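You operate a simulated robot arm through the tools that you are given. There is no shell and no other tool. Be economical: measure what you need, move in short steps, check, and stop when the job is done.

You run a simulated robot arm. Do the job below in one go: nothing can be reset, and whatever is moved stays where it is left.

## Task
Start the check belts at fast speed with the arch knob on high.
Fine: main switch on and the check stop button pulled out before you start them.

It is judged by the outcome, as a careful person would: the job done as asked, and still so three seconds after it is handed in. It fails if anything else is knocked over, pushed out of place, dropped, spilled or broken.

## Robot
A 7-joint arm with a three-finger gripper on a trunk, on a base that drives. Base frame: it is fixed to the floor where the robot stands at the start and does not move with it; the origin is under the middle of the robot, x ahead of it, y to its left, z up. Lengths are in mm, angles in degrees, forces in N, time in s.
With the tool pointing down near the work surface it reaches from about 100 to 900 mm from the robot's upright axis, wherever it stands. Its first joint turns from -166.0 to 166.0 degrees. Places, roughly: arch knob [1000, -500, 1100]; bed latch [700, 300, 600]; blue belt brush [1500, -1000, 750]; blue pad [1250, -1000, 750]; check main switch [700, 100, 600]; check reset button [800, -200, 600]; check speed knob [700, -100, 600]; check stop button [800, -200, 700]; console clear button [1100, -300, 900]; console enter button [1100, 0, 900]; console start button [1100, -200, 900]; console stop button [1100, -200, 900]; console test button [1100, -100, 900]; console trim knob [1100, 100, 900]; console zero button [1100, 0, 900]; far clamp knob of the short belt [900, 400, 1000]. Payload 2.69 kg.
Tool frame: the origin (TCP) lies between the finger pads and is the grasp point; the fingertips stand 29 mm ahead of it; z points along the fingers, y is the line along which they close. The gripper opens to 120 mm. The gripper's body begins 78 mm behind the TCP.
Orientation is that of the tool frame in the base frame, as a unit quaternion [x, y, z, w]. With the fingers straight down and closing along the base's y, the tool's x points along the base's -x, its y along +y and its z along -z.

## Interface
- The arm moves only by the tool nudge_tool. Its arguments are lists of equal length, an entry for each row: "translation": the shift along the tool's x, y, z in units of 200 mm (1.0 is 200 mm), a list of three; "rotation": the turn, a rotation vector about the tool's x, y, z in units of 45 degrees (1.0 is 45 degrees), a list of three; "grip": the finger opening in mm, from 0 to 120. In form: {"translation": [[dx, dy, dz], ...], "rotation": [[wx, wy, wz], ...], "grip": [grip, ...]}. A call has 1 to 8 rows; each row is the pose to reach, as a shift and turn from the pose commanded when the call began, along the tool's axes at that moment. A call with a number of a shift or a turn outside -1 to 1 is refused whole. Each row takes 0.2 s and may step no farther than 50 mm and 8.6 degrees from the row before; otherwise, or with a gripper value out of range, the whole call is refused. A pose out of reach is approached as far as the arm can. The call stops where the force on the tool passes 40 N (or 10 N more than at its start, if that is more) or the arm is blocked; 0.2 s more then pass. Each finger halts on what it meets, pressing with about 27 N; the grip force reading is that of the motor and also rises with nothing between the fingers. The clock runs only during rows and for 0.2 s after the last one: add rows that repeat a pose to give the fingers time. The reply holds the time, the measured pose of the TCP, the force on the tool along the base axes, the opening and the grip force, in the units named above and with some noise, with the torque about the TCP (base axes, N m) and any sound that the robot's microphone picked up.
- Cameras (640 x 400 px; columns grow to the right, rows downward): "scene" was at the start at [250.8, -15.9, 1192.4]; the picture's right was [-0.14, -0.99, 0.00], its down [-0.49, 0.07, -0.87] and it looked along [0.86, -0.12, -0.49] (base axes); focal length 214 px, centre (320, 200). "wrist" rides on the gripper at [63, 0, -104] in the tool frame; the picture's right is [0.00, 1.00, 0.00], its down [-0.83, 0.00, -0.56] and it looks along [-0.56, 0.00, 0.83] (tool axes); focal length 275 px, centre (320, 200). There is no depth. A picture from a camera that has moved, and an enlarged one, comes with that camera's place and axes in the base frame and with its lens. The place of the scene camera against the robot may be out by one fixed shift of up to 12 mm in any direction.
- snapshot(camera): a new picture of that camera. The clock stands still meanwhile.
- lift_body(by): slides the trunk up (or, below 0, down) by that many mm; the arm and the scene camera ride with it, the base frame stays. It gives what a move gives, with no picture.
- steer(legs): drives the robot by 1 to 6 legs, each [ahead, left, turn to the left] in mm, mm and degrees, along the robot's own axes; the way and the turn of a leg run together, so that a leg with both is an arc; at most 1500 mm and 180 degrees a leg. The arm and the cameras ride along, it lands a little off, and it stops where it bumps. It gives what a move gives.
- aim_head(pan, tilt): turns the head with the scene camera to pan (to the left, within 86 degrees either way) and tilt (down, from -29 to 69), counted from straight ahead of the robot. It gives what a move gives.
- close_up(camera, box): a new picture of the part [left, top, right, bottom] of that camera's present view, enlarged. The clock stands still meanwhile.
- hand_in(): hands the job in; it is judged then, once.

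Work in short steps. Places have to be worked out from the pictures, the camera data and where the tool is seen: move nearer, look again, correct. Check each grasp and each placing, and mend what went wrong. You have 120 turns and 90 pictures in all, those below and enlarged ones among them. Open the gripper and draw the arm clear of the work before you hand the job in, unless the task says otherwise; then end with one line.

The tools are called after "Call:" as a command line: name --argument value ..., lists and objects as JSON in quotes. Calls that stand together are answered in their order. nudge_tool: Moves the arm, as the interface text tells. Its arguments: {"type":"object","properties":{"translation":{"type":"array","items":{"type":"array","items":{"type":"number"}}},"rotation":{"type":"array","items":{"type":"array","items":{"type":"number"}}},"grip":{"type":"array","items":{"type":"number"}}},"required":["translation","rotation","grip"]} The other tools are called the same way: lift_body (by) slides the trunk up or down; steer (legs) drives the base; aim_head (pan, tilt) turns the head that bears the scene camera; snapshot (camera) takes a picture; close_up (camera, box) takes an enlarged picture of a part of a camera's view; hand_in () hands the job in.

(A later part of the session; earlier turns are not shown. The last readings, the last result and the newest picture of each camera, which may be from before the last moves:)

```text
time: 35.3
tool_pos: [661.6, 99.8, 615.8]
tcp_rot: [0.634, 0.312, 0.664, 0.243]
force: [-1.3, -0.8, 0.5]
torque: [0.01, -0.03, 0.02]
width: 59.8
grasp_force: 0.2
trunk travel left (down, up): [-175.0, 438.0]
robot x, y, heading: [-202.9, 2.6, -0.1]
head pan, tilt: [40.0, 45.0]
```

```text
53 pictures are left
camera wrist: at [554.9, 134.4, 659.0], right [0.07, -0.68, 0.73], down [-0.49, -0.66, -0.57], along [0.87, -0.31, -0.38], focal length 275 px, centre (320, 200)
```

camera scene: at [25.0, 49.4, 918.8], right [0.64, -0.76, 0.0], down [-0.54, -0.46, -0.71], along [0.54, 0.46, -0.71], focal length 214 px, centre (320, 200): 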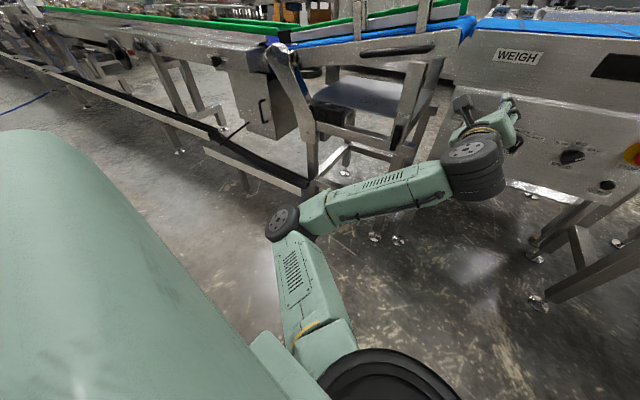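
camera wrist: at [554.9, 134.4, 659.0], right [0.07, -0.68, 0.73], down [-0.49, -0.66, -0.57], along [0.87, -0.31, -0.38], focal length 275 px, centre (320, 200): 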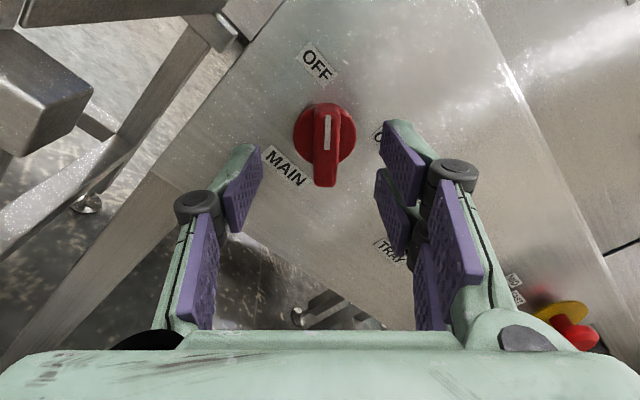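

Nearly centred; I shift 3.5 mm right in the tool view and advance ~30 mm, then close.

Call:
nudge_tool --translation '[[-0.003, 0.017, 0.08], [-0.003, 0.017, 0.15], [-0.003, 0.017, 0.15], [-0.003, 0.017, 0.15], [-0.003, 0.017, 0.15], [-0.003, 0.017, 0.15], [-0.003, 0.017, 0.15]]' --rotation '[[0, 0, 0], [0, 0, 0], [0, 0, 0], [0, 0, 0], [0, 0, 0], [0, 0, 0], [0, 0, 0]]' --grip '[60, 60, 60, 40, 20, 5, 5]'

Call:
snapshot --camera "wrist"

```text
time: 36.9
tool_pos: [692.2, 100.1, 617.7]
tcp_rot: [0.635, 0.313, 0.664, 0.241]
force: [-11.3, 5.0, -4.8]
torque: [0.42, 0.31, 0.22]
width: 14.3
grasp_force: 19.4
trunk travel left (down, up): [-175.0, 438.0]
robot x, y, heading: [-199.0, -0.2, 0.2]
head pan, tilt: [40.0, 45.0]
```

```text
52 pictures are left
camera wrist: at [584.8, 134.8, 661.3], right [0.08, -0.69, 0.72], down [-0.49, -0.66, -0.57], along [0.87, -0.31, -0.38], focal length 275 px, centre (320, 200)
```

wrist: 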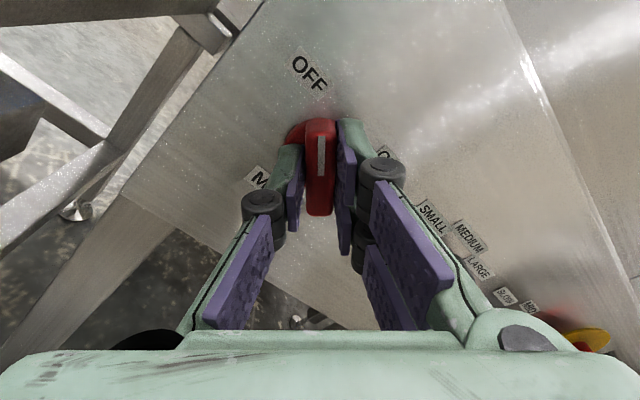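

Gripped. Turning clockwise, first 45°.

Call:
nudge_tool --translation '[[0, 0, 0], [0, 0, 0], [0, 0, 0], [0, 0, 0], [0, 0, 0], [0, 0, 0]]' --rotation '[[0, 0, 0.17], [0, 0, 0.34], [0, 0, 0.51], [0, 0, 0.68], [0, 0, 0.85], [0, 0, 1.0]]' --grip '[5, 5, 5, 5, 5, 5]'

Call:
snapshot --camera "wrist"

```text
time: 38.3
tool_pos: [692.8, 100.5, 618.3]
tcp_rot: [0.706, 0.045, 0.706, -0.032]
force: [-33.6, 8.2, -8.7]
torque: [-0.16, 0.98, 1.2]
width: 13.9
grasp_force: 40.3
trunk travel left (down, up): [-175.0, 438.0]
robot x, y, heading: [-197.6, 1.1, 0.2]
head pan, tilt: [40.0, 45.0]
```

```text
51 pictures are left
camera wrist: at [589.9, 90.9, 680.9], right [0.11, -0.99, 0.02], down [-0.55, -0.08, -0.83], along [0.83, 0.08, -0.56], focal length 275 px, centre (320, 200)
```

wrist: 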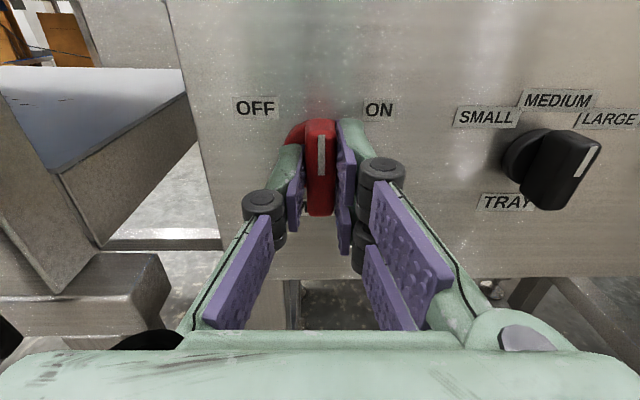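

Turned half way; the tips press the disc (33 N), so I ease back 3 mm and turn the remaining 45°.

Call:
nudge_tool --translation '[[0, 0, -0.015], [0, 0, -0.015], [0, 0, -0.015], [0, 0, -0.015], [0, 0, -0.015], [0, 0, -0.015], [0, 0, -0.015]]' --rotation '[[0, 0, 0], [0, 0, 0.17], [0, 0, 0.34], [0, 0, 0.51], [0, 0, 0.68], [0, 0, 0.85], [0, 0, 1.0]]' --grip '[5, 5, 5, 5, 5, 5, 5]'

Call:
snapshot --camera "wrist"

```text
time: 39.9
tool_pos: [689.7, 100.4, 619.5]
tcp_rot: [0.669, -0.228, 0.64, -0.3]
force: [21.4, 9.4, 2.9]
torque: [-0.03, 0.26, 0.71]
width: 14.1
grasp_force: 40.3
trunk travel left (down, up): [-175.0, 438.0]
robot x, y, heading: [-198.7, -3.0, 0.1]
head pan, tilt: [40.0, 45.0]
```

```text
50 pictures are left
camera wrist: at [592.2, 45.9, 663.5], right [0.08, -0.72, -0.69], down [-0.61, 0.51, -0.6], along [0.79, 0.47, -0.4], focal length 275 px, centre (320, 200)
```

wrist: 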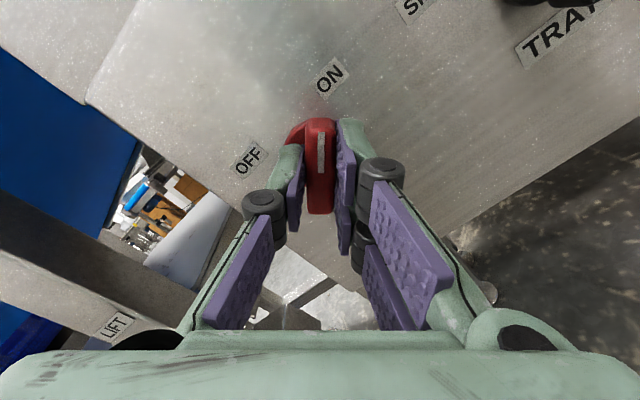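

Turned to ON. I release and back off to see how it rests, then roll back to camera-up.

Call:
nudge_tool --translation '[[0, 0, 0], [0, 0, 0], [0, 0, 0], [0, 0, -0.2], [0, 0, -0.42]]' --rotation '[[0, 0, 0], [0, 0, 0], [0, 0, 0], [0, 0, 0], [0, 0, 0]]' --grip '[20, 40, 50, 50, 50]'

Call:
snapshot --camera "wrist"

```text
time: 41.1
tool_pos: [604.9, 89.4, 619.0]
tcp_rot: [0.669, -0.228, 0.641, -0.298]
force: [-0.3, -0.6, -0.3]
torque: [0.01, -0.02, 0.0]
width: 50.2
grasp_force: 0.1
trunk travel left (down, up): [-175.0, 438.0]
robot x, y, heading: [-198.2, 1.9, 0.0]
head pan, tilt: [40.0, 45.0]
```

```text
49 pictures are left
camera wrist: at [506.6, 36.2, 664.6], right [0.08, -0.72, -0.69], down [-0.61, 0.51, -0.6], along [0.79, 0.47, -0.4], focal length 275 px, centre (320, 200)
```

wrist: 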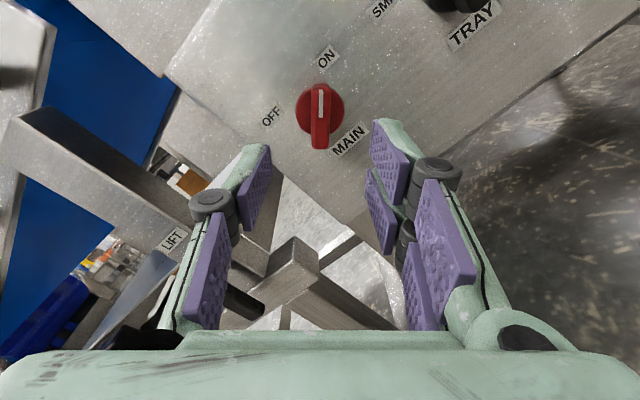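

Main is ON. Next the stop button, estimated at (776, -228, 660) on the panel. I move over in two calls, rolling back to camera-up.

Call:
nudge_tool --translation '[[0.1, 0.09, -0.05], [0.2, 0.18, -0.09], [0.32, 0.27, -0.09], [0.43, 0.36, -0.09], [0.54, 0.45, -0.09], [0.64, 0.53, -0.09], [0.64, 0.53, -0.09]]' --rotation '[[0, 0, -0.17], [0, 0, -0.34], [0, 0, -0.51], [0, 0, -0.68], [0, 0, -0.85], [0, 0, -1.0], [0, 0, -1.0]]' --grip '[60, 70, 80, 80, 80, 80, 80]'

Call:
nudge_tool --translation '[[0.02, 0.2, 0.0], [0.05, 0.4, 0.0], [0.08, 0.6, 0.0], [0.1, 0.8, 0.03], [0.1, 0.8, 0.03]]' --rotation '[[0, 0, 0], [0, 0, 0], [0, 0, 0], [0, 0, 0], [0, 0, 0]]' --grip '[80, 80, 80, 80, 80]'

Call:
snapshot --camera "wrist"

```text
time: 42.7
tool_pos: [607.9, -75.9, 638.9]
tcp_rot: [0.705, 0.045, 0.707, -0.03]
force: [-0.2, -0.2, 0.5]
torque: [0.03, 0.02, -0.01]
width: 80.0
grasp_force: 0.1
trunk travel left (down, up): [-175.0, 438.0]
robot x, y, heading: [-197.6, -2.3, 0.2]
head pan, tilt: [40.0, 45.0]
```

```text
time: 43.9
tool_pos: [631.3, -235.4, 663.7]
tcp_rot: [0.705, 0.045, 0.707, -0.031]
force: [-0.5, -0.5, -0.4]
torque: [0.0, 0.03, 0.02]
width: 80.2
grasp_force: 0.0
trunk travel left (down, up): [-175.0, 438.0]
robot x, y, heading: [-199.6, 0.7, 0.3]
head pan, tilt: [40.0, 45.0]
```

```text
48 pictures are left
camera wrist: at [527.5, -243.2, 725.8], right [0.11, -0.99, 0.03], down [-0.55, -0.08, -0.83], along [0.83, 0.07, -0.56], focal length 275 px, centre (320, 200)
```

wrist: 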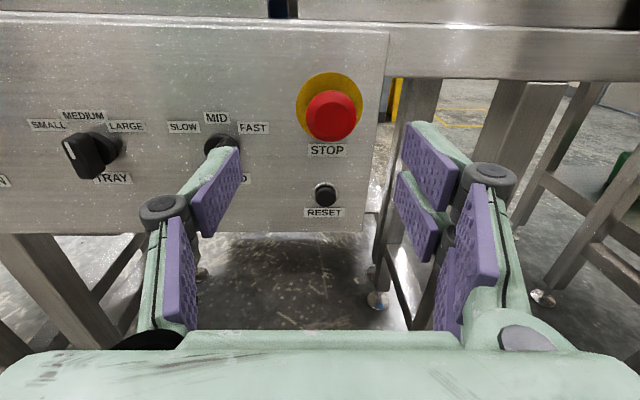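

Stop button axis confirmed at about (776, -228, 661). I approach to 75 mm.

Call:
nudge_tool --translation '[[-0.01, 0.042, 0.1], [-0.01, 0.042, 0.2], [-0.01, 0.042, 0.3], [-0.01, 0.042, 0.347], [-0.01, 0.042, 0.347]]' --rotation '[[0, 0, 0], [0, 0, 0], [0, 0, 0], [0, 0, 0], [0, 0, 0]]' --grip '[80, 80, 80, 80, 80]'

Call:
snapshot --camera "wrist"

```text
time: 45.1
tool_pos: [701.5, -235.4, 660.9]
tcp_rot: [0.706, 0.045, 0.707, -0.03]
force: [0.4, 0.5, 1.0]
torque: [-0.03, 0.01, 0.02]
width: 80.1
grasp_force: 0.2
trunk travel left (down, up): [-175.0, 438.0]
robot x, y, heading: [-195.3, 2.3, 0.3]
head pan, tilt: [40.0, 45.0]
```

```text
47 pictures are left
camera wrist: at [597.7, -244.2, 723.4], right [0.11, -0.99, 0.03], down [-0.55, -0.08, -0.83], along [0.83, 0.07, -0.56], focal length 275 px, centre (320, 200)
```

wrist: 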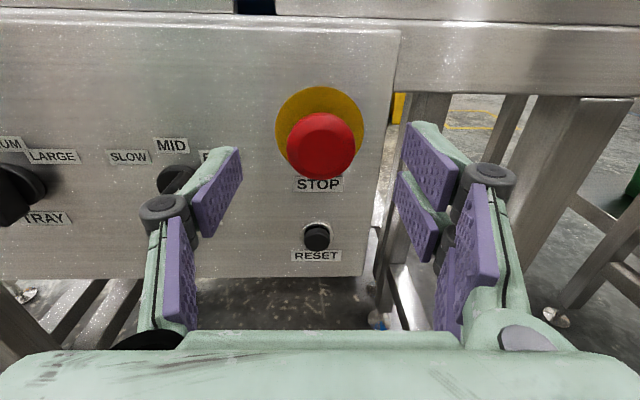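

Centred. Head face is ~28 mm off the panel, ~40 mm wide. I advance 35 mm and close on its rim.

Call:
nudge_tool --translation '[[0, 0, 0.08], [0, 0, 0.14], [0, 0, 0.175], [0, 0, 0.175], [0, 0, 0.175], [0, 0, 0.175], [0, 0, 0.175]]' --rotation '[[0, 0, 0], [0, 0, 0], [0, 0, 0], [0, 0, 0], [0, 0, 0], [0, 0, 0], [0, 0, 0]]' --grip '[80, 80, 80, 60, 40, 25, 20]'

Call:
snapshot --camera "wrist"

```text
time: 46.7
tool_pos: [734.5, -232.1, 661.1]
tcp_rot: [0.706, 0.044, 0.707, -0.029]
force: [1.1, -2.9, -0.1]
torque: [-0.1, -0.03, -0.07]
width: 39.4
grasp_force: 22.2
trunk travel left (down, up): [-175.0, 438.0]
robot x, y, heading: [-196.0, 0.4, 0.1]
head pan, tilt: [40.0, 45.0]
```

```text
46 pictures are left
camera wrist: at [630.6, -241.1, 722.2], right [0.1, -0.99, 0.03], down [-0.55, -0.08, -0.83], along [0.83, 0.07, -0.56], focal length 275 px, centre (320, 200)
```

wrist: 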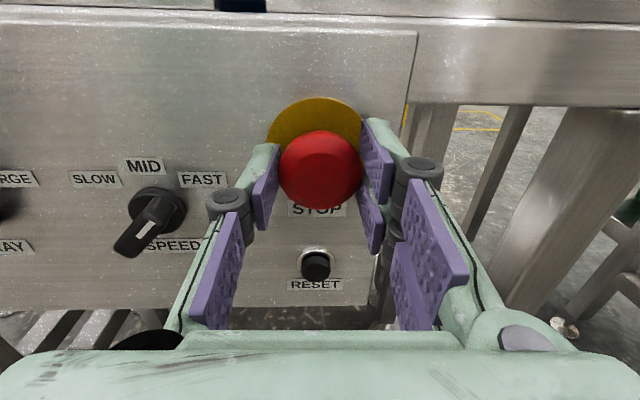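

Gripped at 39 mm. I pull straight out in small steps.

Call:
nudge_tool --translation '[[0, 0, -0.01], [0, 0, -0.02], [0, 0, -0.035], [0, 0, -0.05]]' --rotation '[[0, 0, 0], [0, 0, 0], [0, 0, 0], [0, 0, 0]]' --grip '[10, 10, 10, 10]'

Call:
snapshot --camera "wrist"

```text
time: 47.7
tool_pos: [724.3, -234.8, 659.2]
tcp_rot: [0.706, 0.045, 0.706, -0.03]
force: [19.7, -10.1, 2.2]
torque: [0.02, 0.14, -0.24]
width: 38.9
grasp_force: 44.7
trunk travel left (down, up): [-175.0, 438.0]
robot x, y, heading: [-201.7, -1.4, 0.3]
head pan, tilt: [40.0, 45.0]
```

```text
45 pictures are left
camera wrist: at [621.9, -242.3, 722.3], right [0.1, -0.99, 0.03], down [-0.55, -0.08, -0.83], along [0.83, 0.07, -0.56], focal length 275 px, centre (320, 200)
```

wrist: 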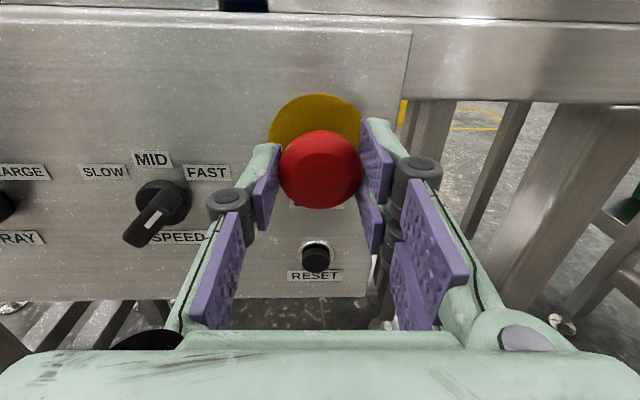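

The head came out ~9 mm with the gripper. I release gently and back off to check that it stays out.

Call:
nudge_tool --translation '[[0, 0, 0], [0, 0, 0], [0, 0, 0], [0, 0, -0.1], [0, 0, -0.135]]' --rotation '[[0, 0, 0], [0, 0, 0], [0, 0, 0], [0, 0, 0], [0, 0, 0]]' --grip '[50, 70, 80, 80, 80]'

Call:
snapshot --camera "wrist"

```text
time: 48.9
tool_pos: [696.3, -237.0, 658.8]
tcp_rot: [0.706, 0.045, 0.707, -0.029]
force: [-0.2, 0.2, -0.4]
torque: [0.01, 0.0, -0.04]
width: 80.0
grasp_force: 0.0
trunk travel left (down, up): [-175.0, 438.0]
robot x, y, heading: [-199.3, -0.3, 0.0]
head pan, tilt: [40.0, 45.0]
```

```text
44 pictures are left
camera wrist: at [593.4, -244.4, 721.7], right [0.11, -0.99, 0.03], down [-0.55, -0.08, -0.83], along [0.83, 0.07, -0.56], focal length 275 px, centre (320, 200)
```

wrist: 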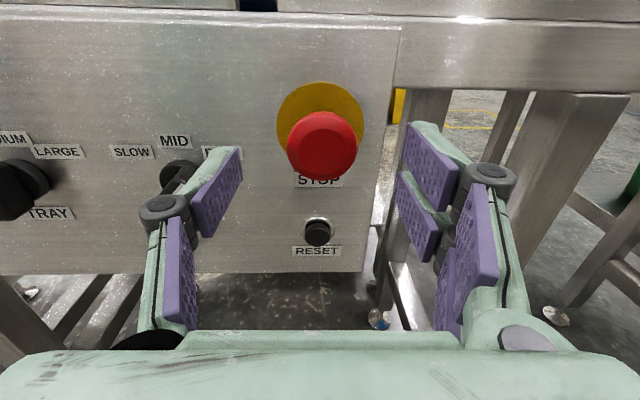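

The head now stands further out than before (~6 mm), so it is pulled out. I withdraw the arm and raise the trunk to go for the arch knob.

Call:
nudge_tool --translation '[[0, 0, -0.2], [0, 0, -0.4], [0, 0, -0.6], [0, -0.15, -0.75]]' --rotation '[[0, 0, 0], [0, 0, 0], [0, 0, 0], [0, 0, 0]]' --grip '[60, 60, 60, 60]'

Call:
lift_body --by 420

Call:
aim_head --pan -20 --tilt 30

Call:
snapshot --camera "scene"

Call:
snapshot --camera "wrist"

```text
time: 49.9
tool_pos: [545.5, -221.2, 657.1]
tcp_rot: [0.706, 0.045, 0.707, -0.029]
force: [0.0, -0.2, 0.0]
torque: [0.01, 0.0, 0.0]
width: 59.9
grasp_force: 0.1
trunk travel left (down, up): [-175.0, 438.0]
robot x, y, heading: [-197.5, 2.4, -0.2]
head pan, tilt: [40.0, 45.0]
```

```text
refused: 420 is not a number from -400 to 400
```

```text
time: 51.2
tool_pos: [546.5, -221.2, 659.5]
tcp_rot: [0.706, 0.044, 0.707, -0.03]
force: [-0.7, -0.6, 0.5]
torque: [0.01, 0.02, 0.01]
width: 59.9
grasp_force: 0.0
trunk travel left (down, up): [-175.0, 438.0]
robot x, y, heading: [-197.6, 1.8, -0.1]
head pan, tilt: [-20.0, 30.0]
```

```text
43 pictures are left
camera scene: at [47.8, -33.7, 941.4], right [-0.34, -0.94, 0.0], down [-0.47, 0.17, -0.87], along [0.81, -0.29, -0.5], focal length 214 px, centre (320, 200)
```

scene: 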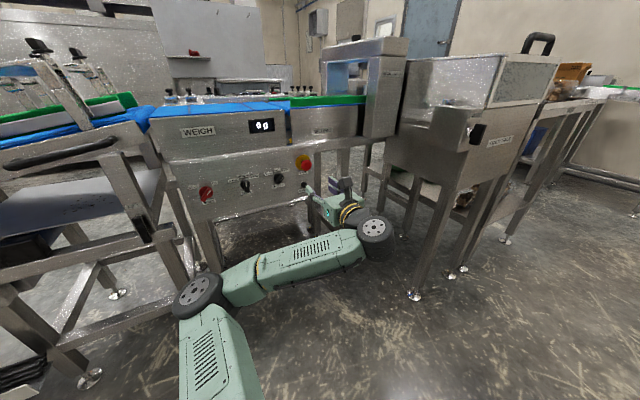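

```text
42 pictures are left
camera wrist: at [442.5, -229.6, 720.8], right [0.11, -0.99, 0.03], down [-0.55, -0.08, -0.83], along [0.83, 0.07, -0.56], focal length 275 px, centre (320, 200)
```

wrist: 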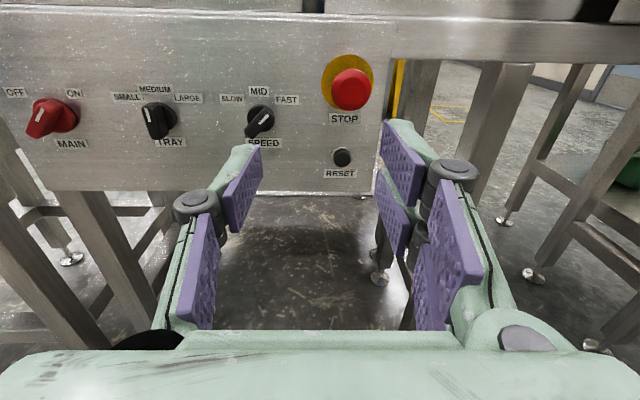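

The weigh display now shows "0 g": power is on, the speed points to FAST, stop is out. Raise the trunk.

Call:
lift_body --by 400

Call:
snapshot --camera "scene"

```text
time: 55.0
tool_pos: [545.4, -220.1, 1058.9]
tcp_rot: [0.706, 0.045, 0.707, -0.03]
force: [0.2, 0.4, 0.7]
torque: [-0.01, 0.04, 0.01]
width: 60.2
grasp_force: 0.1
trunk travel left (down, up): [-575.0, 38.0]
robot x, y, heading: [-198.8, 0.6, -0.2]
head pan, tilt: [-20.0, 30.0]
```

```text
41 pictures are left
camera scene: at [47.9, -33.8, 1341.4], right [-0.34, -0.94, 0.0], down [-0.47, 0.17, -0.87], along [0.81, -0.29, -0.5], focal length 214 px, centre (320, 200)
```

scene: 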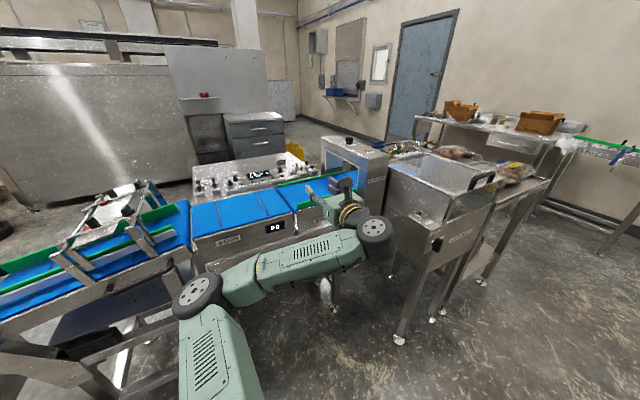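

I raise the tool and pitch it to point down, in two calls.

Call:
nudge_tool --translation '[[0.15, 0, 0], [0.3, 0, -0.03], [0.45, 0, -0.06], [0.6, 0, -0.1], [0.75, 0, -0.13], [0.9, 0, -0.15], [0.9, 0, -0.15]]' --rotation '[[0, -0.17, 0], [0, -0.34, 0], [0, -0.51, 0], [0, -0.68, 0], [0, -0.85, 0], [0, -1.0, 0], [0, -1.0, 0]]' --grip '[60, 60, 60, 60, 60, 60, 60]'

Call:
nudge_tool --translation '[[0, 0, 0], [0, 0, 0], [0, 0, 0], [0, 0, 0], [0, 0, 0], [0, 0, 0], [0, 0, 0]]' --rotation '[[0, -0.17, 0], [0, -0.34, 0], [0, -0.51, 0], [0, -0.68, 0], [0, -0.85, 0], [0, -1.0, 0], [0, -1.0, 0]]' --grip '[60, 60, 60, 60, 60, 60, 60]'

Call:
snapshot --camera "scene"

```text
time: 56.6
tool_pos: [513.7, -221.9, 1239.7]
tcp_rot: [0.923, 0.054, 0.382, -0.011]
force: [0.1, 0.0, 0.0]
torque: [-0.03, -0.04, -0.02]
width: 60.1
grasp_force: 0.1
trunk travel left (down, up): [-575.0, 38.0]
robot x, y, heading: [-198.6, -0.6, 0.0]
head pan, tilt: [-20.0, 30.0]
```

```text
time: 58.2
tool_pos: [503.2, -219.8, 1146.7]
tcp_rot: [0.998, 0.053, 0.002, 0.013]
force: [0.4, -0.8, -0.3]
torque: [0.03, 0.02, -0.01]
width: 60.2
grasp_force: 0.1
out of reach, approached as far as the arm can: row 2, 3, 4, 5, 6, 7
trunk travel left (down, up): [-575.0, 38.0]
robot x, y, heading: [-198.1, -4.2, 0.1]
head pan, tilt: [-20.0, 30.0]
```

```text
40 pictures are left
camera scene: at [47.8, -33.7, 1341.5], right [-0.34, -0.94, 0.0], down [-0.47, 0.17, -0.87], along [0.81, -0.29, -0.5], focal length 214 px, centre (320, 200)
```

scene: 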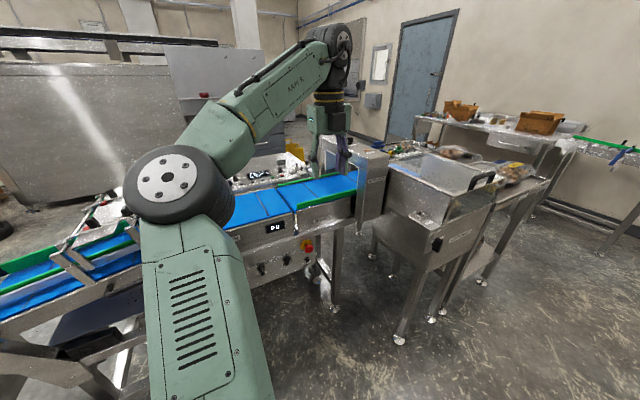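

Tool points down. I raise the trunk fully and drive so the arch knob, estimated at (986, -521, ~1060), comes within reach: right 230, then ahead in two legs.

Call:
lift_body --by 38

Call:
steer --legs '[[0, -230, 0], [300, 0, 0]]'

Call:
snapshot --camera "scene"

Call:
snapshot --camera "wrist"

```text
time: 59.0
tool_pos: [503.7, -220.5, 1184.8]
tcp_rot: [0.999, 0.053, 0.002, 0.012]
force: [-0.4, 1.1, 0.5]
torque: [-0.02, 0.0, 0.02]
width: 60.2
grasp_force: 0.1
trunk travel left (down, up): [-613.0, 0.0]
robot x, y, heading: [-198.4, -0.4, -0.1]
head pan, tilt: [-20.0, 30.0]
```

```text
time: 63.1
tool_pos: [812.0, -447.5, 1183.6]
tcp_rot: [0.998, 0.056, 0.001, 0.013]
force: [-0.2, 0.0, -0.3]
torque: [0.01, 0.04, 0.01]
width: 59.8
grasp_force: 0.0
trunk travel left (down, up): [-613.0, 0.0]
robot x, y, heading: [112.2, -228.4, 0.3]
head pan, tilt: [-20.0, 30.0]
```

```text
39 pictures are left
camera scene: at [356.0, -262.8, 1379.3], right [-0.34, -0.94, 0.0], down [-0.47, 0.17, -0.87], along [0.82, -0.29, -0.5], focal length 214 px, centre (320, 200)
```

scene: 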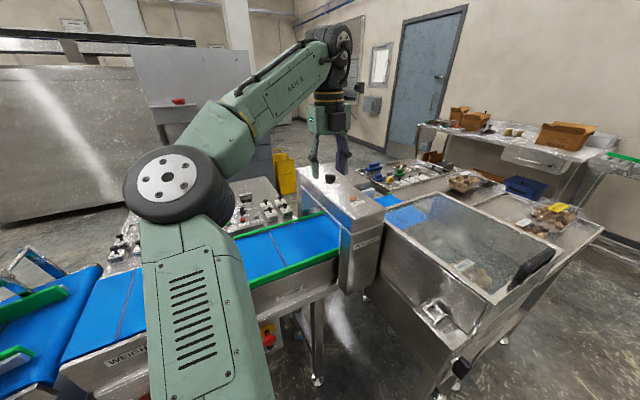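

```text
38 pictures are left
camera wrist: at [875.5, -436.9, 1287.4], right [0.12, -0.99, 0.03], down [-0.83, -0.08, 0.55], along [-0.55, -0.08, -0.83], focal length 275 px, centre (320, 200)
```

wrist: 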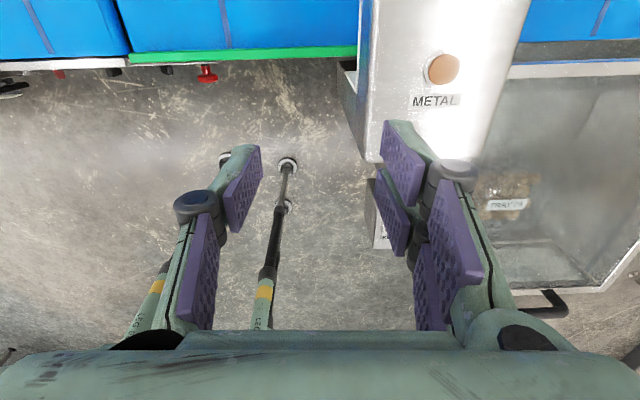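

Clear so far. Drive ahead another 165 mm.

Call:
steer --legs '[[165, 0, 0]]'

Call:
snapshot --camera "wrist"

Call:
snapshot --camera "scene"

```text
time: 64.6
tool_pos: [977.1, -445.7, 1183.7]
tcp_rot: [0.998, 0.056, 0.002, 0.013]
force: [0.2, -0.2, -0.3]
torque: [-0.02, 0.03, 0.01]
width: 60.1
grasp_force: 0.0
trunk travel left (down, up): [-613.0, 0.0]
robot x, y, heading: [273.0, -229.4, 0.5]
head pan, tilt: [-20.0, 30.0]
```

```text
37 pictures are left
camera wrist: at [1039.7, -435.3, 1287.1], right [0.12, -0.99, 0.03], down [-0.83, -0.08, 0.55], along [-0.55, -0.09, -0.83], focal length 275 px, centre (320, 200)
```

wrist: 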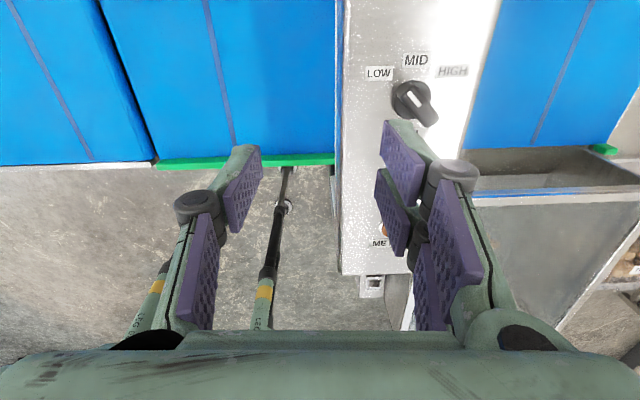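

```text
36 pictures are left
camera scene: at [520.1, -261.5, 1379.2], right [-0.34, -0.94, 0.0], down [-0.47, 0.17, -0.87], along [0.82, -0.29, -0.5], focal length 214 px, centre (320, 200)
```

scene: 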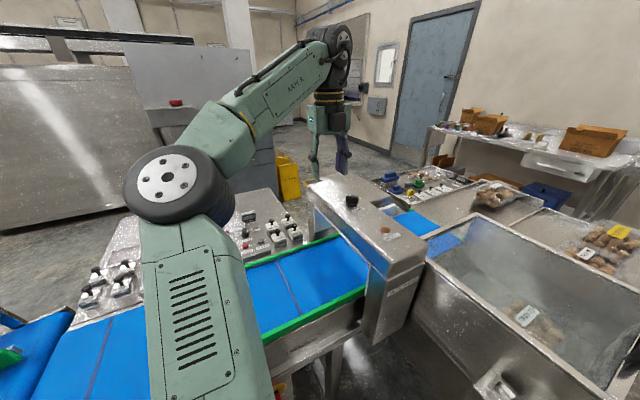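

Call:
close_up --camera "wrist" --box '[350, 40, 480, 130]'

```text
4.44 times, centred on (415, 85) of wrist
camera zoom: at [1039.7, -435.3, 1287.1], right [0.12, -0.99, 0.03], down [-0.83, -0.08, 0.55], along [-0.55, -0.09, -0.83], focal length 1224 px, centre (-102, 711)
```

zoom: 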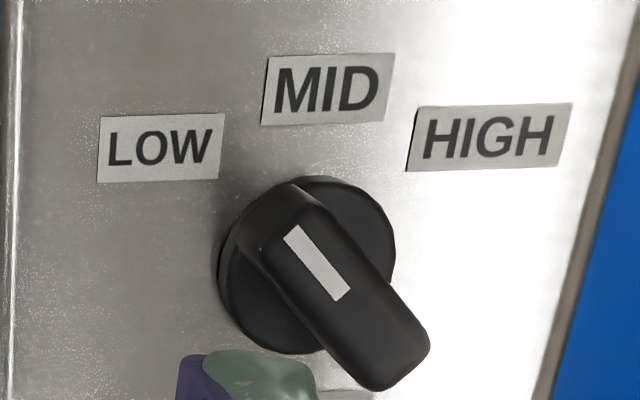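

The arch knob points to LOW; HIGH is 90° clockwise. Axis at about (992, -525, 1052). I move above it, rolling -45° to match the bar, lowering a bit.

Call:
nudge_tool --translation '[[0.01, 0.1, 0.04], [0.015, 0.2, 0.08], [0.02, 0.3, 0.12], [0.027, 0.4, 0.17], [0.027, 0.4, 0.17], [0.027, 0.4, 0.17], [0.027, 0.4, 0.17]]' --rotation '[[0.033, 0, -0.17], [0.033, 0, -0.34], [0.033, 0, -0.51], [0.033, 0, -0.68], [0.033, 0, -0.85], [0.033, 0, -1.0], [0.033, 0, -1.0]]' --grip '[60, 60, 60, 60, 60, 60, 60]'

Call:
snapshot --camera "wrist"

```text
time: 66.2
tool_pos: [990.9, -524.7, 1152.0]
tcp_rot: [0.901, 0.434, -0.004, 0.0]
force: [0.1, -0.9, -0.2]
torque: [0.01, 0.0, -0.02]
width: 60.2
grasp_force: 0.1
trunk travel left (down, up): [-613.0, 0.0]
robot x, y, heading: [274.5, -230.4, 0.1]
head pan, tilt: [-20.0, 30.0]
```

```text
34 pictures are left
camera wrist: at [1031.1, -474.5, 1254.9], right [0.79, -0.62, 0.0], down [-0.51, -0.65, 0.56], along [-0.35, -0.44, -0.83], focal length 275 px, centre (320, 200)
```

wrist: 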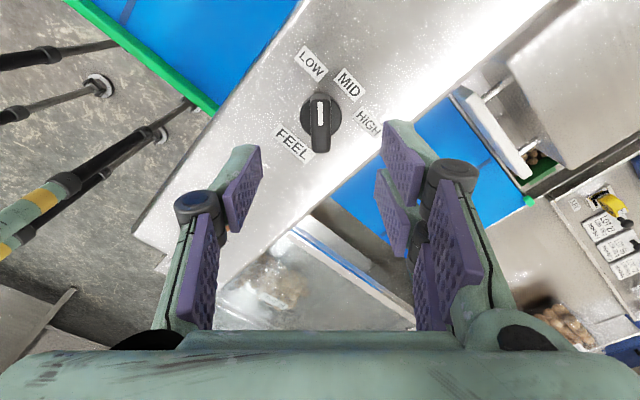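

Well aligned. I descend 45 mm and re-check.

Call:
nudge_tool --translation '[[0, 0, 0.1], [0, 0, 0.2], [0, 0, 0.225]]' --rotation '[[0, 0, 0], [0, 0, 0], [0, 0, 0]]' --grip '[60, 60, 60]'

Call:
snapshot --camera "wrist"

```text
time: 67.0
tool_pos: [991.0, -526.6, 1106.7]
tcp_rot: [0.901, 0.433, -0.004, 0.0]
force: [-0.4, 1.1, -1.3]
torque: [-0.02, -0.01, 0.01]
width: 60.0
grasp_force: 0.1
trunk travel left (down, up): [-613.0, 0.0]
robot x, y, heading: [274.2, -230.4, 0.4]
head pan, tilt: [-20.0, 30.0]
```

```text
33 pictures are left
camera wrist: at [1030.8, -475.1, 1209.9], right [0.78, -0.62, 0.0], down [-0.51, -0.65, 0.56], along [-0.35, -0.44, -0.83], focal length 275 px, centre (320, 200)
```

wrist: 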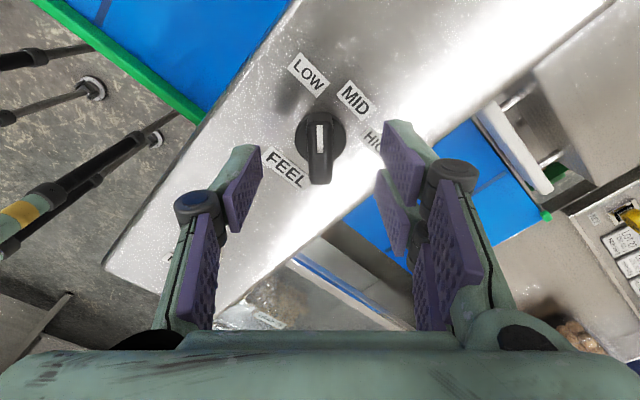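

Disc face is at z≈1043, so I descend 30 mm more and close.

Call:
nudge_tool --translation '[[0, 0, 0.08], [0, 0, 0.15], [0, 0, 0.15], [0, 0, 0.15], [0, 0, 0.15], [0, 0, 0.15], [0, 0, 0.15]]' --rotation '[[0, 0, 0], [0, 0, 0], [0, 0, 0], [0, 0, 0], [0, 0, 0], [0, 0, 0], [0, 0, 0]]' --grip '[60, 60, 60, 40, 20, 5, 5]'

Call:
snapshot --camera "wrist"

```text
time: 68.6
tool_pos: [990.8, -525.4, 1076.7]
tcp_rot: [0.901, 0.434, -0.005, -0.001]
force: [-4.2, 2.6, -2.7]
torque: [0.04, 0.2, -0.01]
width: 29.4
grasp_force: 31.9
trunk travel left (down, up): [-613.0, 0.0]
robot x, y, heading: [270.6, -229.7, 0.6]
head pan, tilt: [-20.0, 30.0]
```

```text
32 pictures are left
camera wrist: at [1031.1, -475.0, 1180.4], right [0.78, -0.62, 0.0], down [-0.51, -0.65, 0.56], along [-0.35, -0.44, -0.83], focal length 275 px, centre (320, 200)
```

wrist: 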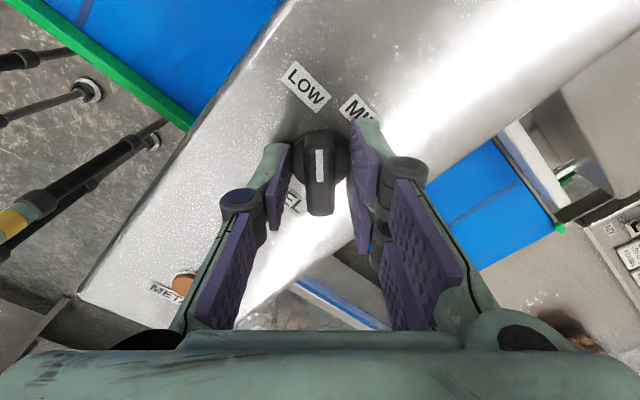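

The fingers closed on the round base (29 mm). I open, rise 7 mm and grip the bar instead.

Call:
nudge_tool --translation '[[0, 0, 0], [0, 0, -0.04], [0, 0, -0.04], [0, 0, -0.04], [0, 0, -0.04], [0, 0, -0.04], [0, 0, -0.04]]' --rotation '[[0, 0, 0], [0, 0, 0], [0, 0, 0], [0, 0, 0], [0, 0, 0], [0, 0, 0], [0, 0, 0]]' --grip '[45, 50, 40, 20, 5, 5, 5]'

Call:
snapshot --camera "wrist"

```text
time: 70.2
tool_pos: [990.7, -525.4, 1084.8]
tcp_rot: [0.901, 0.434, -0.004, 0.0]
force: [0.2, 0.8, 0.3]
torque: [0.15, -0.11, 0.04]
width: 13.8
grasp_force: 37.9
trunk travel left (down, up): [-613.0, 0.0]
robot x, y, heading: [273.4, -227.4, 0.4]
head pan, tilt: [-20.0, 30.0]
```

```text
31 pictures are left
camera wrist: at [1031.0, -475.3, 1188.8], right [0.78, -0.62, 0.0], down [-0.51, -0.65, 0.56], along [-0.35, -0.44, -0.83], focal length 275 px, centre (320, 200)
```

wrist: 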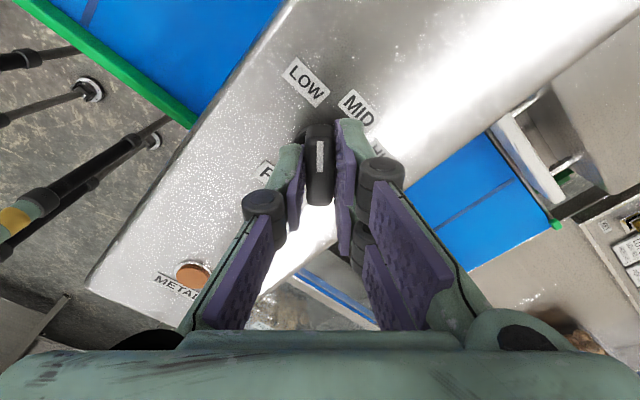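

Bar gripped (14 mm). Turn clockwise 90° in two calls.

Call:
nudge_tool --translation '[[0, 0, 0], [0, 0, 0], [0, 0, 0], [0, 0, 0], [0, 0, 0], [0, 0, 0]]' --rotation '[[0, 0, 0.17], [0, 0, 0.34], [0, 0, 0.51], [0, 0, 0.68], [0, 0, 0.85], [0, 0, 1.0]]' --grip '[5, 5, 5, 5, 5, 5]'

Call:
nudge_tool --translation '[[0, 0, 0], [0, 0, 0], [0, 0, 0], [0, 0, 0], [0, 0, 0], [0, 0, 0]]' --rotation '[[0, 0, 0.17], [0, 0, 0.34], [0, 0, 0.51], [0, 0, 0.68], [0, 0, 0.85], [0, 0, 1.0]]' --grip '[5, 5, 5, 5, 5, 5]'

Call:
snapshot --camera "wrist"

```text
time: 71.6
tool_pos: [989.9, -525.7, 1085.1]
tcp_rot: [0.999, 0.054, -0.003, 0.002]
force: [5.0, -2.6, 3.8]
torque: [-0.08, -0.34, -0.01]
width: 13.9
grasp_force: 40.8
trunk travel left (down, up): [-613.0, 0.0]
robot x, y, heading: [275.3, -230.5, 0.2]
head pan, tilt: [-20.0, 30.0]
```

```text
time: 73.0
tool_pos: [990.2, -526.2, 1085.3]
tcp_rot: [0.944, -0.33, -0.003, 0.002]
force: [8.2, -4.0, 10.6]
torque: [0.18, 0.02, 1.18]
width: 14.2
grasp_force: 40.5
trunk travel left (down, up): [-613.0, 0.0]
robot x, y, heading: [276.2, -227.6, 0.2]
head pan, tilt: [-20.0, 30.0]
```

```text
30 pictures are left
camera wrist: at [1041.1, -563.9, 1188.9], right [-0.62, -0.78, 0.01], down [-0.65, 0.52, 0.56], along [-0.44, 0.34, -0.83], focal length 275 px, centre (320, 200)
```

wrist: 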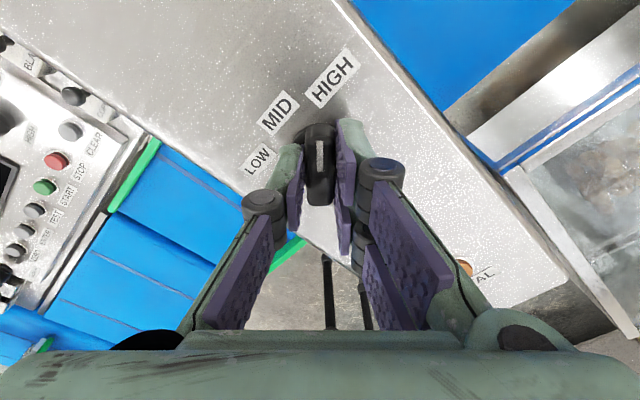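

Torque of 1.2 Nm says it reached its end stop at HIGH. Release and rise.

Call:
nudge_tool --translation '[[0, 0, 0], [0, 0, 0], [0, 0, 0], [0, 0, -0.15], [0, 0, -0.3]]' --rotation '[[0, 0, -0.03], [0, 0, -0.03], [0, 0, -0.03], [0, 0, -0.03], [0, 0, -0.03]]' --grip '[5, 30, 50, 50, 50]'

Call:
snapshot --camera "wrist"

```text
time: 74.2
tool_pos: [990.6, -526.6, 1146.0]
tcp_rot: [0.948, -0.319, -0.003, 0.003]
force: [-0.8, -0.2, -0.5]
torque: [0.02, -0.02, -0.04]
width: 50.1
grasp_force: 0.2
trunk travel left (down, up): [-613.0, 0.0]
robot x, y, heading: [272.4, -226.5, 0.5]
head pan, tilt: [-20.0, 30.0]
```

```text
29 pictures are left
camera wrist: at [1042.5, -563.0, 1249.6], right [-0.6, -0.8, 0.01], down [-0.66, 0.5, 0.56], along [-0.45, 0.33, -0.83], focal length 275 px, centre (320, 200)
```

wrist: 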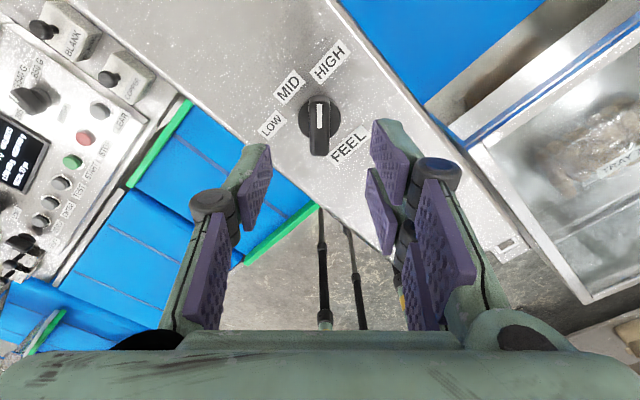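

Arch knob is on HIGH. Enlarging the console.

Call:
close_up --camera "wrist" --box '[0, 60, 160, 260]'

```text
2.00 times, centred on (80, 160) of wrist
camera zoom: at [1042.5, -563.0, 1249.6], right [-0.6, -0.8, 0.01], down [-0.66, 0.5, 0.56], along [-0.45, 0.33, -0.83], focal length 551 px, centre (800, 280)
```

zoom: 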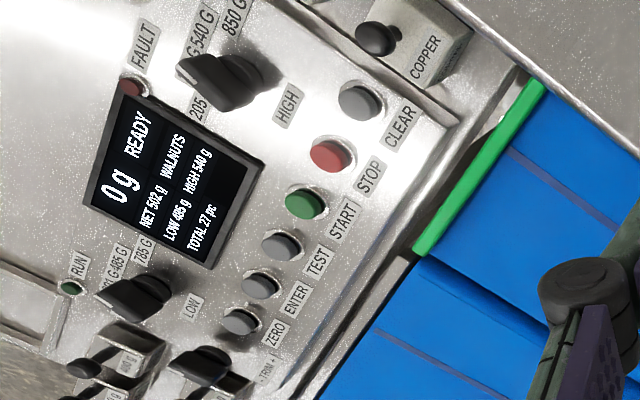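

The console reads READY, 0 g, no fault. START is at about (1119, -151, top 864) on a nearly level surface. I move toward it in two calls with the fingers closing.

Call:
nudge_tool --translation '[[-0.05, -0.14, -0.02], [-0.11, -0.3, -0.02], [-0.17, -0.46, -0.02], [-0.22, -0.62, -0.02], [-0.28, -0.78, 0], [-0.336, -0.94, 0], [-0.336, -0.94, 0]]' --rotation '[[0, 0, -0.16], [0, 0, -0.32], [0, 0, -0.48], [0, 0, -0.64], [0, 0, -0.8], [0, 0, -0.95], [0, 0, -0.967]]' --grip '[30, 10, 0, 0, 0, 0, 0]'

Call:
snapshot --camera "wrist"

```text
time: 75.8
tool_pos: [1051.7, -334.2, 1143.6]
tcp_rot: [0.999, 0.054, -0.003, 0.002]
force: [-0.3, -0.2, -0.3]
torque: [-0.01, 0.0, 0.0]
width: 0.0
grasp_force: 27.2
trunk travel left (down, up): [-613.0, 0.0]
robot x, y, heading: [272.2, -227.2, 0.3]
head pan, tilt: [-20.0, 30.0]
```

```text
27 pictures are left
camera wrist: at [1115.2, -326.4, 1246.6], right [0.11, -0.99, 0.0], down [-0.82, -0.09, 0.56], along [-0.56, -0.07, -0.83], focal length 275 px, centre (320, 200)
```

wrist: 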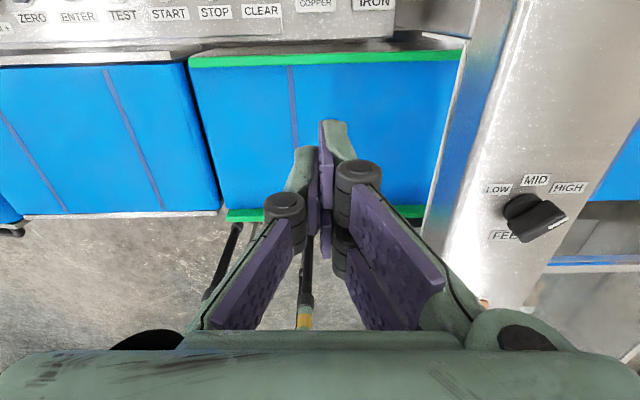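

Call:
nudge_tool --translation '[[0.08, -0.17, 0], [0.16, -0.34, 0.05], [0.24, -0.51, 0.1], [0.32, -0.68, 0.2], [0.4, -0.82, 0.3], [0.43, -0.875, 0.4], [0.43, -0.875, 0.4]]' --rotation '[[0, 0, 0], [0, 0, 0], [0, 0, 0], [0, 0, 0], [0, 0, 0], [0, 0, 0], [0, 0, 0]]' --grip '[0, 0, 0, 0, 0, 0, 0]'

Call:
snapshot --camera "wrist"

```text
time: 77.4
tool_pos: [1115.5, -152.3, 1064.5]
tcp_rot: [0.999, 0.054, -0.003, 0.001]
force: [0.0, 0.0, -0.6]
torque: [-0.01, 0.01, 0.03]
width: 0.0
grasp_force: 26.8
trunk travel left (down, up): [-613.0, 0.0]
robot x, y, heading: [269.4, -226.8, 0.6]
head pan, tilt: [-20.0, 30.0]
```

```text
26 pictures are left
camera wrist: at [1180.6, -143.6, 1167.6], right [0.11, -0.99, 0.0], down [-0.82, -0.09, 0.56], along [-0.56, -0.07, -0.83], focal length 275 px, centre (320, 200)
```

wrist: 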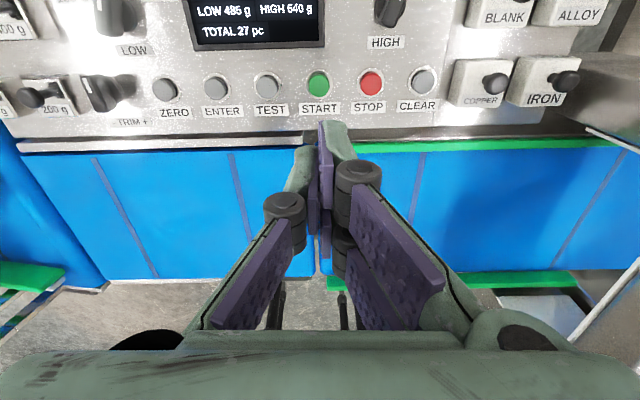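

START lies at about (1120, -151). I trim 4 mm forward and descend to ~20 mm above it.

Call:
nudge_tool --translation '[[0.02, -0.005, 0.2], [0.02, -0.005, 0.4], [0.02, -0.005, 0.6], [0.02, -0.005, 0.74], [0.02, -0.005, 0.74]]' --rotation '[[0, 0, 0], [0, 0, 0], [0, 0, 0], [0, 0, 0], [0, 0, 0]]' --grip '[0, 0, 0, 0, 0]'

Call:
snapshot --camera "wrist"

```text
time: 78.6
tool_pos: [1120.7, -151.5, 913.1]
tcp_rot: [0.998, 0.056, -0.003, 0.001]
force: [0.2, -0.4, -0.3]
torque: [-0.04, 0.0, -0.01]
width: 0.0
grasp_force: 27.2
trunk travel left (down, up): [-613.0, 0.0]
robot x, y, heading: [275.2, -229.9, 0.3]
head pan, tilt: [-20.0, 30.0]
```

```text
25 pictures are left
camera wrist: at [1185.5, -143.6, 1016.9], right [0.11, -0.99, 0.0], down [-0.82, -0.09, 0.56], along [-0.56, -0.07, -0.83], focal length 275 px, centre (320, 200)
```

wrist: 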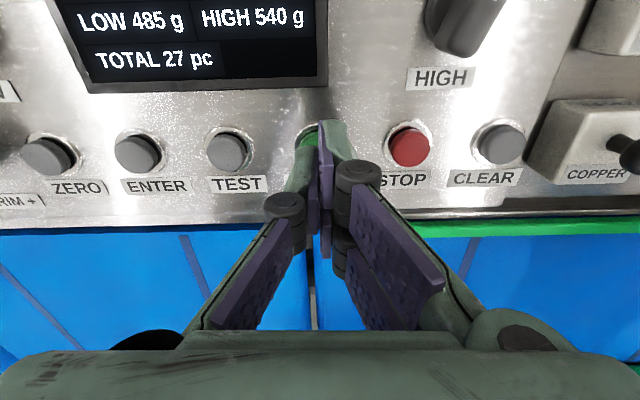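

Aligned over START, ~18 mm to go. I press down in small steps.

Call:
nudge_tool --translation '[[0, 0, 0.05], [0, 0, 0.08], [0, 0, 0.095], [0, 0, 0.105], [0, 0, 0.115], [0, 0, 0.125]]' --rotation '[[0, 0, 0], [0, 0, 0], [0, 0, 0], [0, 0, 0], [0, 0, 0], [0, 0, 0]]' --grip '[0, 0, 0, 0, 0, 0]'

```text
time: 80.0
tool_pos: [1120.9, -152.4, 891.8]
tcp_rot: [0.999, 0.054, -0.002, 0.002]
force: [3.0, -0.3, 13.2]
torque: [0.02, -0.09, 0.04]
width: 6.0
grasp_force: 28.6
trunk travel left (down, up): [-613.0, 0.0]
robot x, y, heading: [277.3, -228.7, 0.2]
head pan, tilt: [-20.0, 30.0]
heard: click
```

A click was heard. I lift off and look at the display and belts.

Call:
nudge_tool --translation '[[0, 0, -0.2], [0, 0, -0.4], [0, 0, -0.6], [0, 0, -0.8]]' --rotation '[[0, 0, 0], [0, 0, 0], [0, 0, 0], [0, 0, 0]]' --grip '[0, 0, 0, 0]'

Call:
snapshot --camera "wrist"

```text
time: 81.0
tool_pos: [1120.4, -149.8, 1051.0]
tcp_rot: [0.999, 0.054, -0.004, 0.001]
force: [0.5, 0.2, -0.2]
torque: [-0.01, -0.03, 0.04]
width: 0.0
grasp_force: 28.8
trunk travel left (down, up): [-613.0, 0.0]
robot x, y, heading: [273.3, -229.8, 0.5]
head pan, tilt: [-20.0, 30.0]
```

```text
24 pictures are left
camera wrist: at [1182.9, -142.1, 1154.2], right [0.11, -0.99, 0.0], down [-0.82, -0.09, 0.56], along [-0.56, -0.07, -0.83], focal length 275 px, centre (320, 200)
```

wrist: 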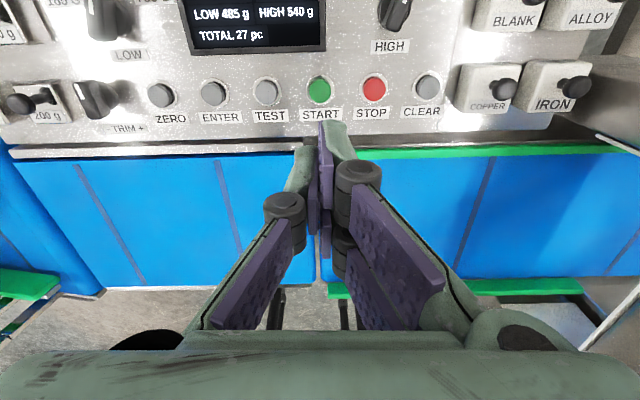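

The belt seams have moved. I withdraw the arm toward the robot and view the console display and belts with the scene camera.

Call:
nudge_tool --translation '[[-0.1, 0, -0.2], [-0.2, 0, -0.35], [-0.4, 0, -0.45], [-0.6, 0, -0.5], [-0.8, 0, -0.5], [-1.0, 0, -0.5]]' --rotation '[[0, 0, 0], [0, 0, 0], [0, 0, 0], [0, 0, 0], [0, 0, 0], [0, 0, 0]]' --grip '[0, 20, 40, 60, 60, 60]'

Call:
aim_head --pan 5 --tilt 35

Call:
snapshot --camera "scene"

Call:
snapshot --camera "wrist"

```text
time: 82.4
tool_pos: [921.5, -172.5, 1152.1]
tcp_rot: [0.999, 0.054, -0.004, 0.001]
force: [0.2, -0.7, -0.1]
torque: [0.0, -0.04, -0.01]
width: 60.0
grasp_force: 0.1
trunk travel left (down, up): [-613.0, 0.0]
robot x, y, heading: [271.9, -228.7, 0.4]
head pan, tilt: [-20.0, 30.0]
```

```text
time: 83.2
tool_pos: [922.6, -171.6, 1152.0]
tcp_rot: [0.999, 0.054, -0.003, 0.001]
force: [0.6, 0.4, 0.2]
torque: [0.0, -0.02, 0.03]
width: 59.7
grasp_force: 0.2
trunk travel left (down, up): [-613.0, 0.0]
robot x, y, heading: [275.0, -223.7, 0.5]
head pan, tilt: [5.0, 35.0]
```

```text
23 pictures are left
camera scene: at [521.8, -223.0, 1371.7], right [0.09, -1.0, 0.0], down [-0.57, -0.05, -0.82], along [0.82, 0.08, -0.57], focal length 214 px, centre (320, 200)
```

scene: 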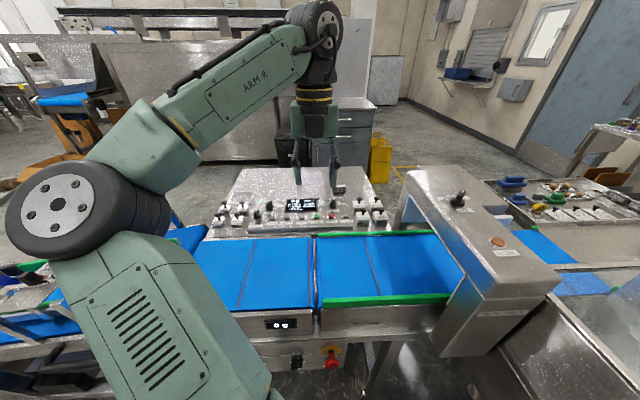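

```text
22 pictures are left
camera wrist: at [986.6, -163.7, 1254.6], right [0.11, -0.99, 0.0], down [-0.82, -0.09, 0.56], along [-0.56, -0.07, -0.83], focal length 275 px, centre (320, 200)
```

wrist: 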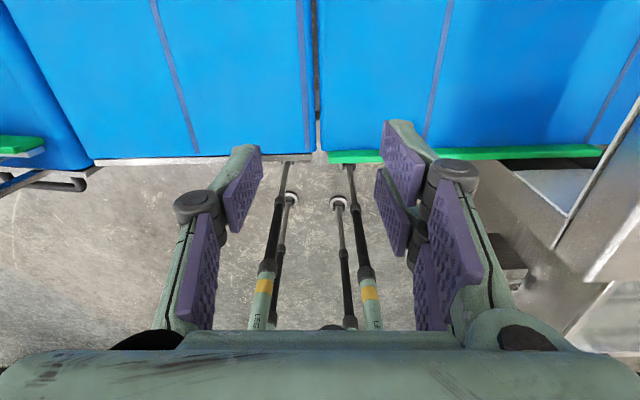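

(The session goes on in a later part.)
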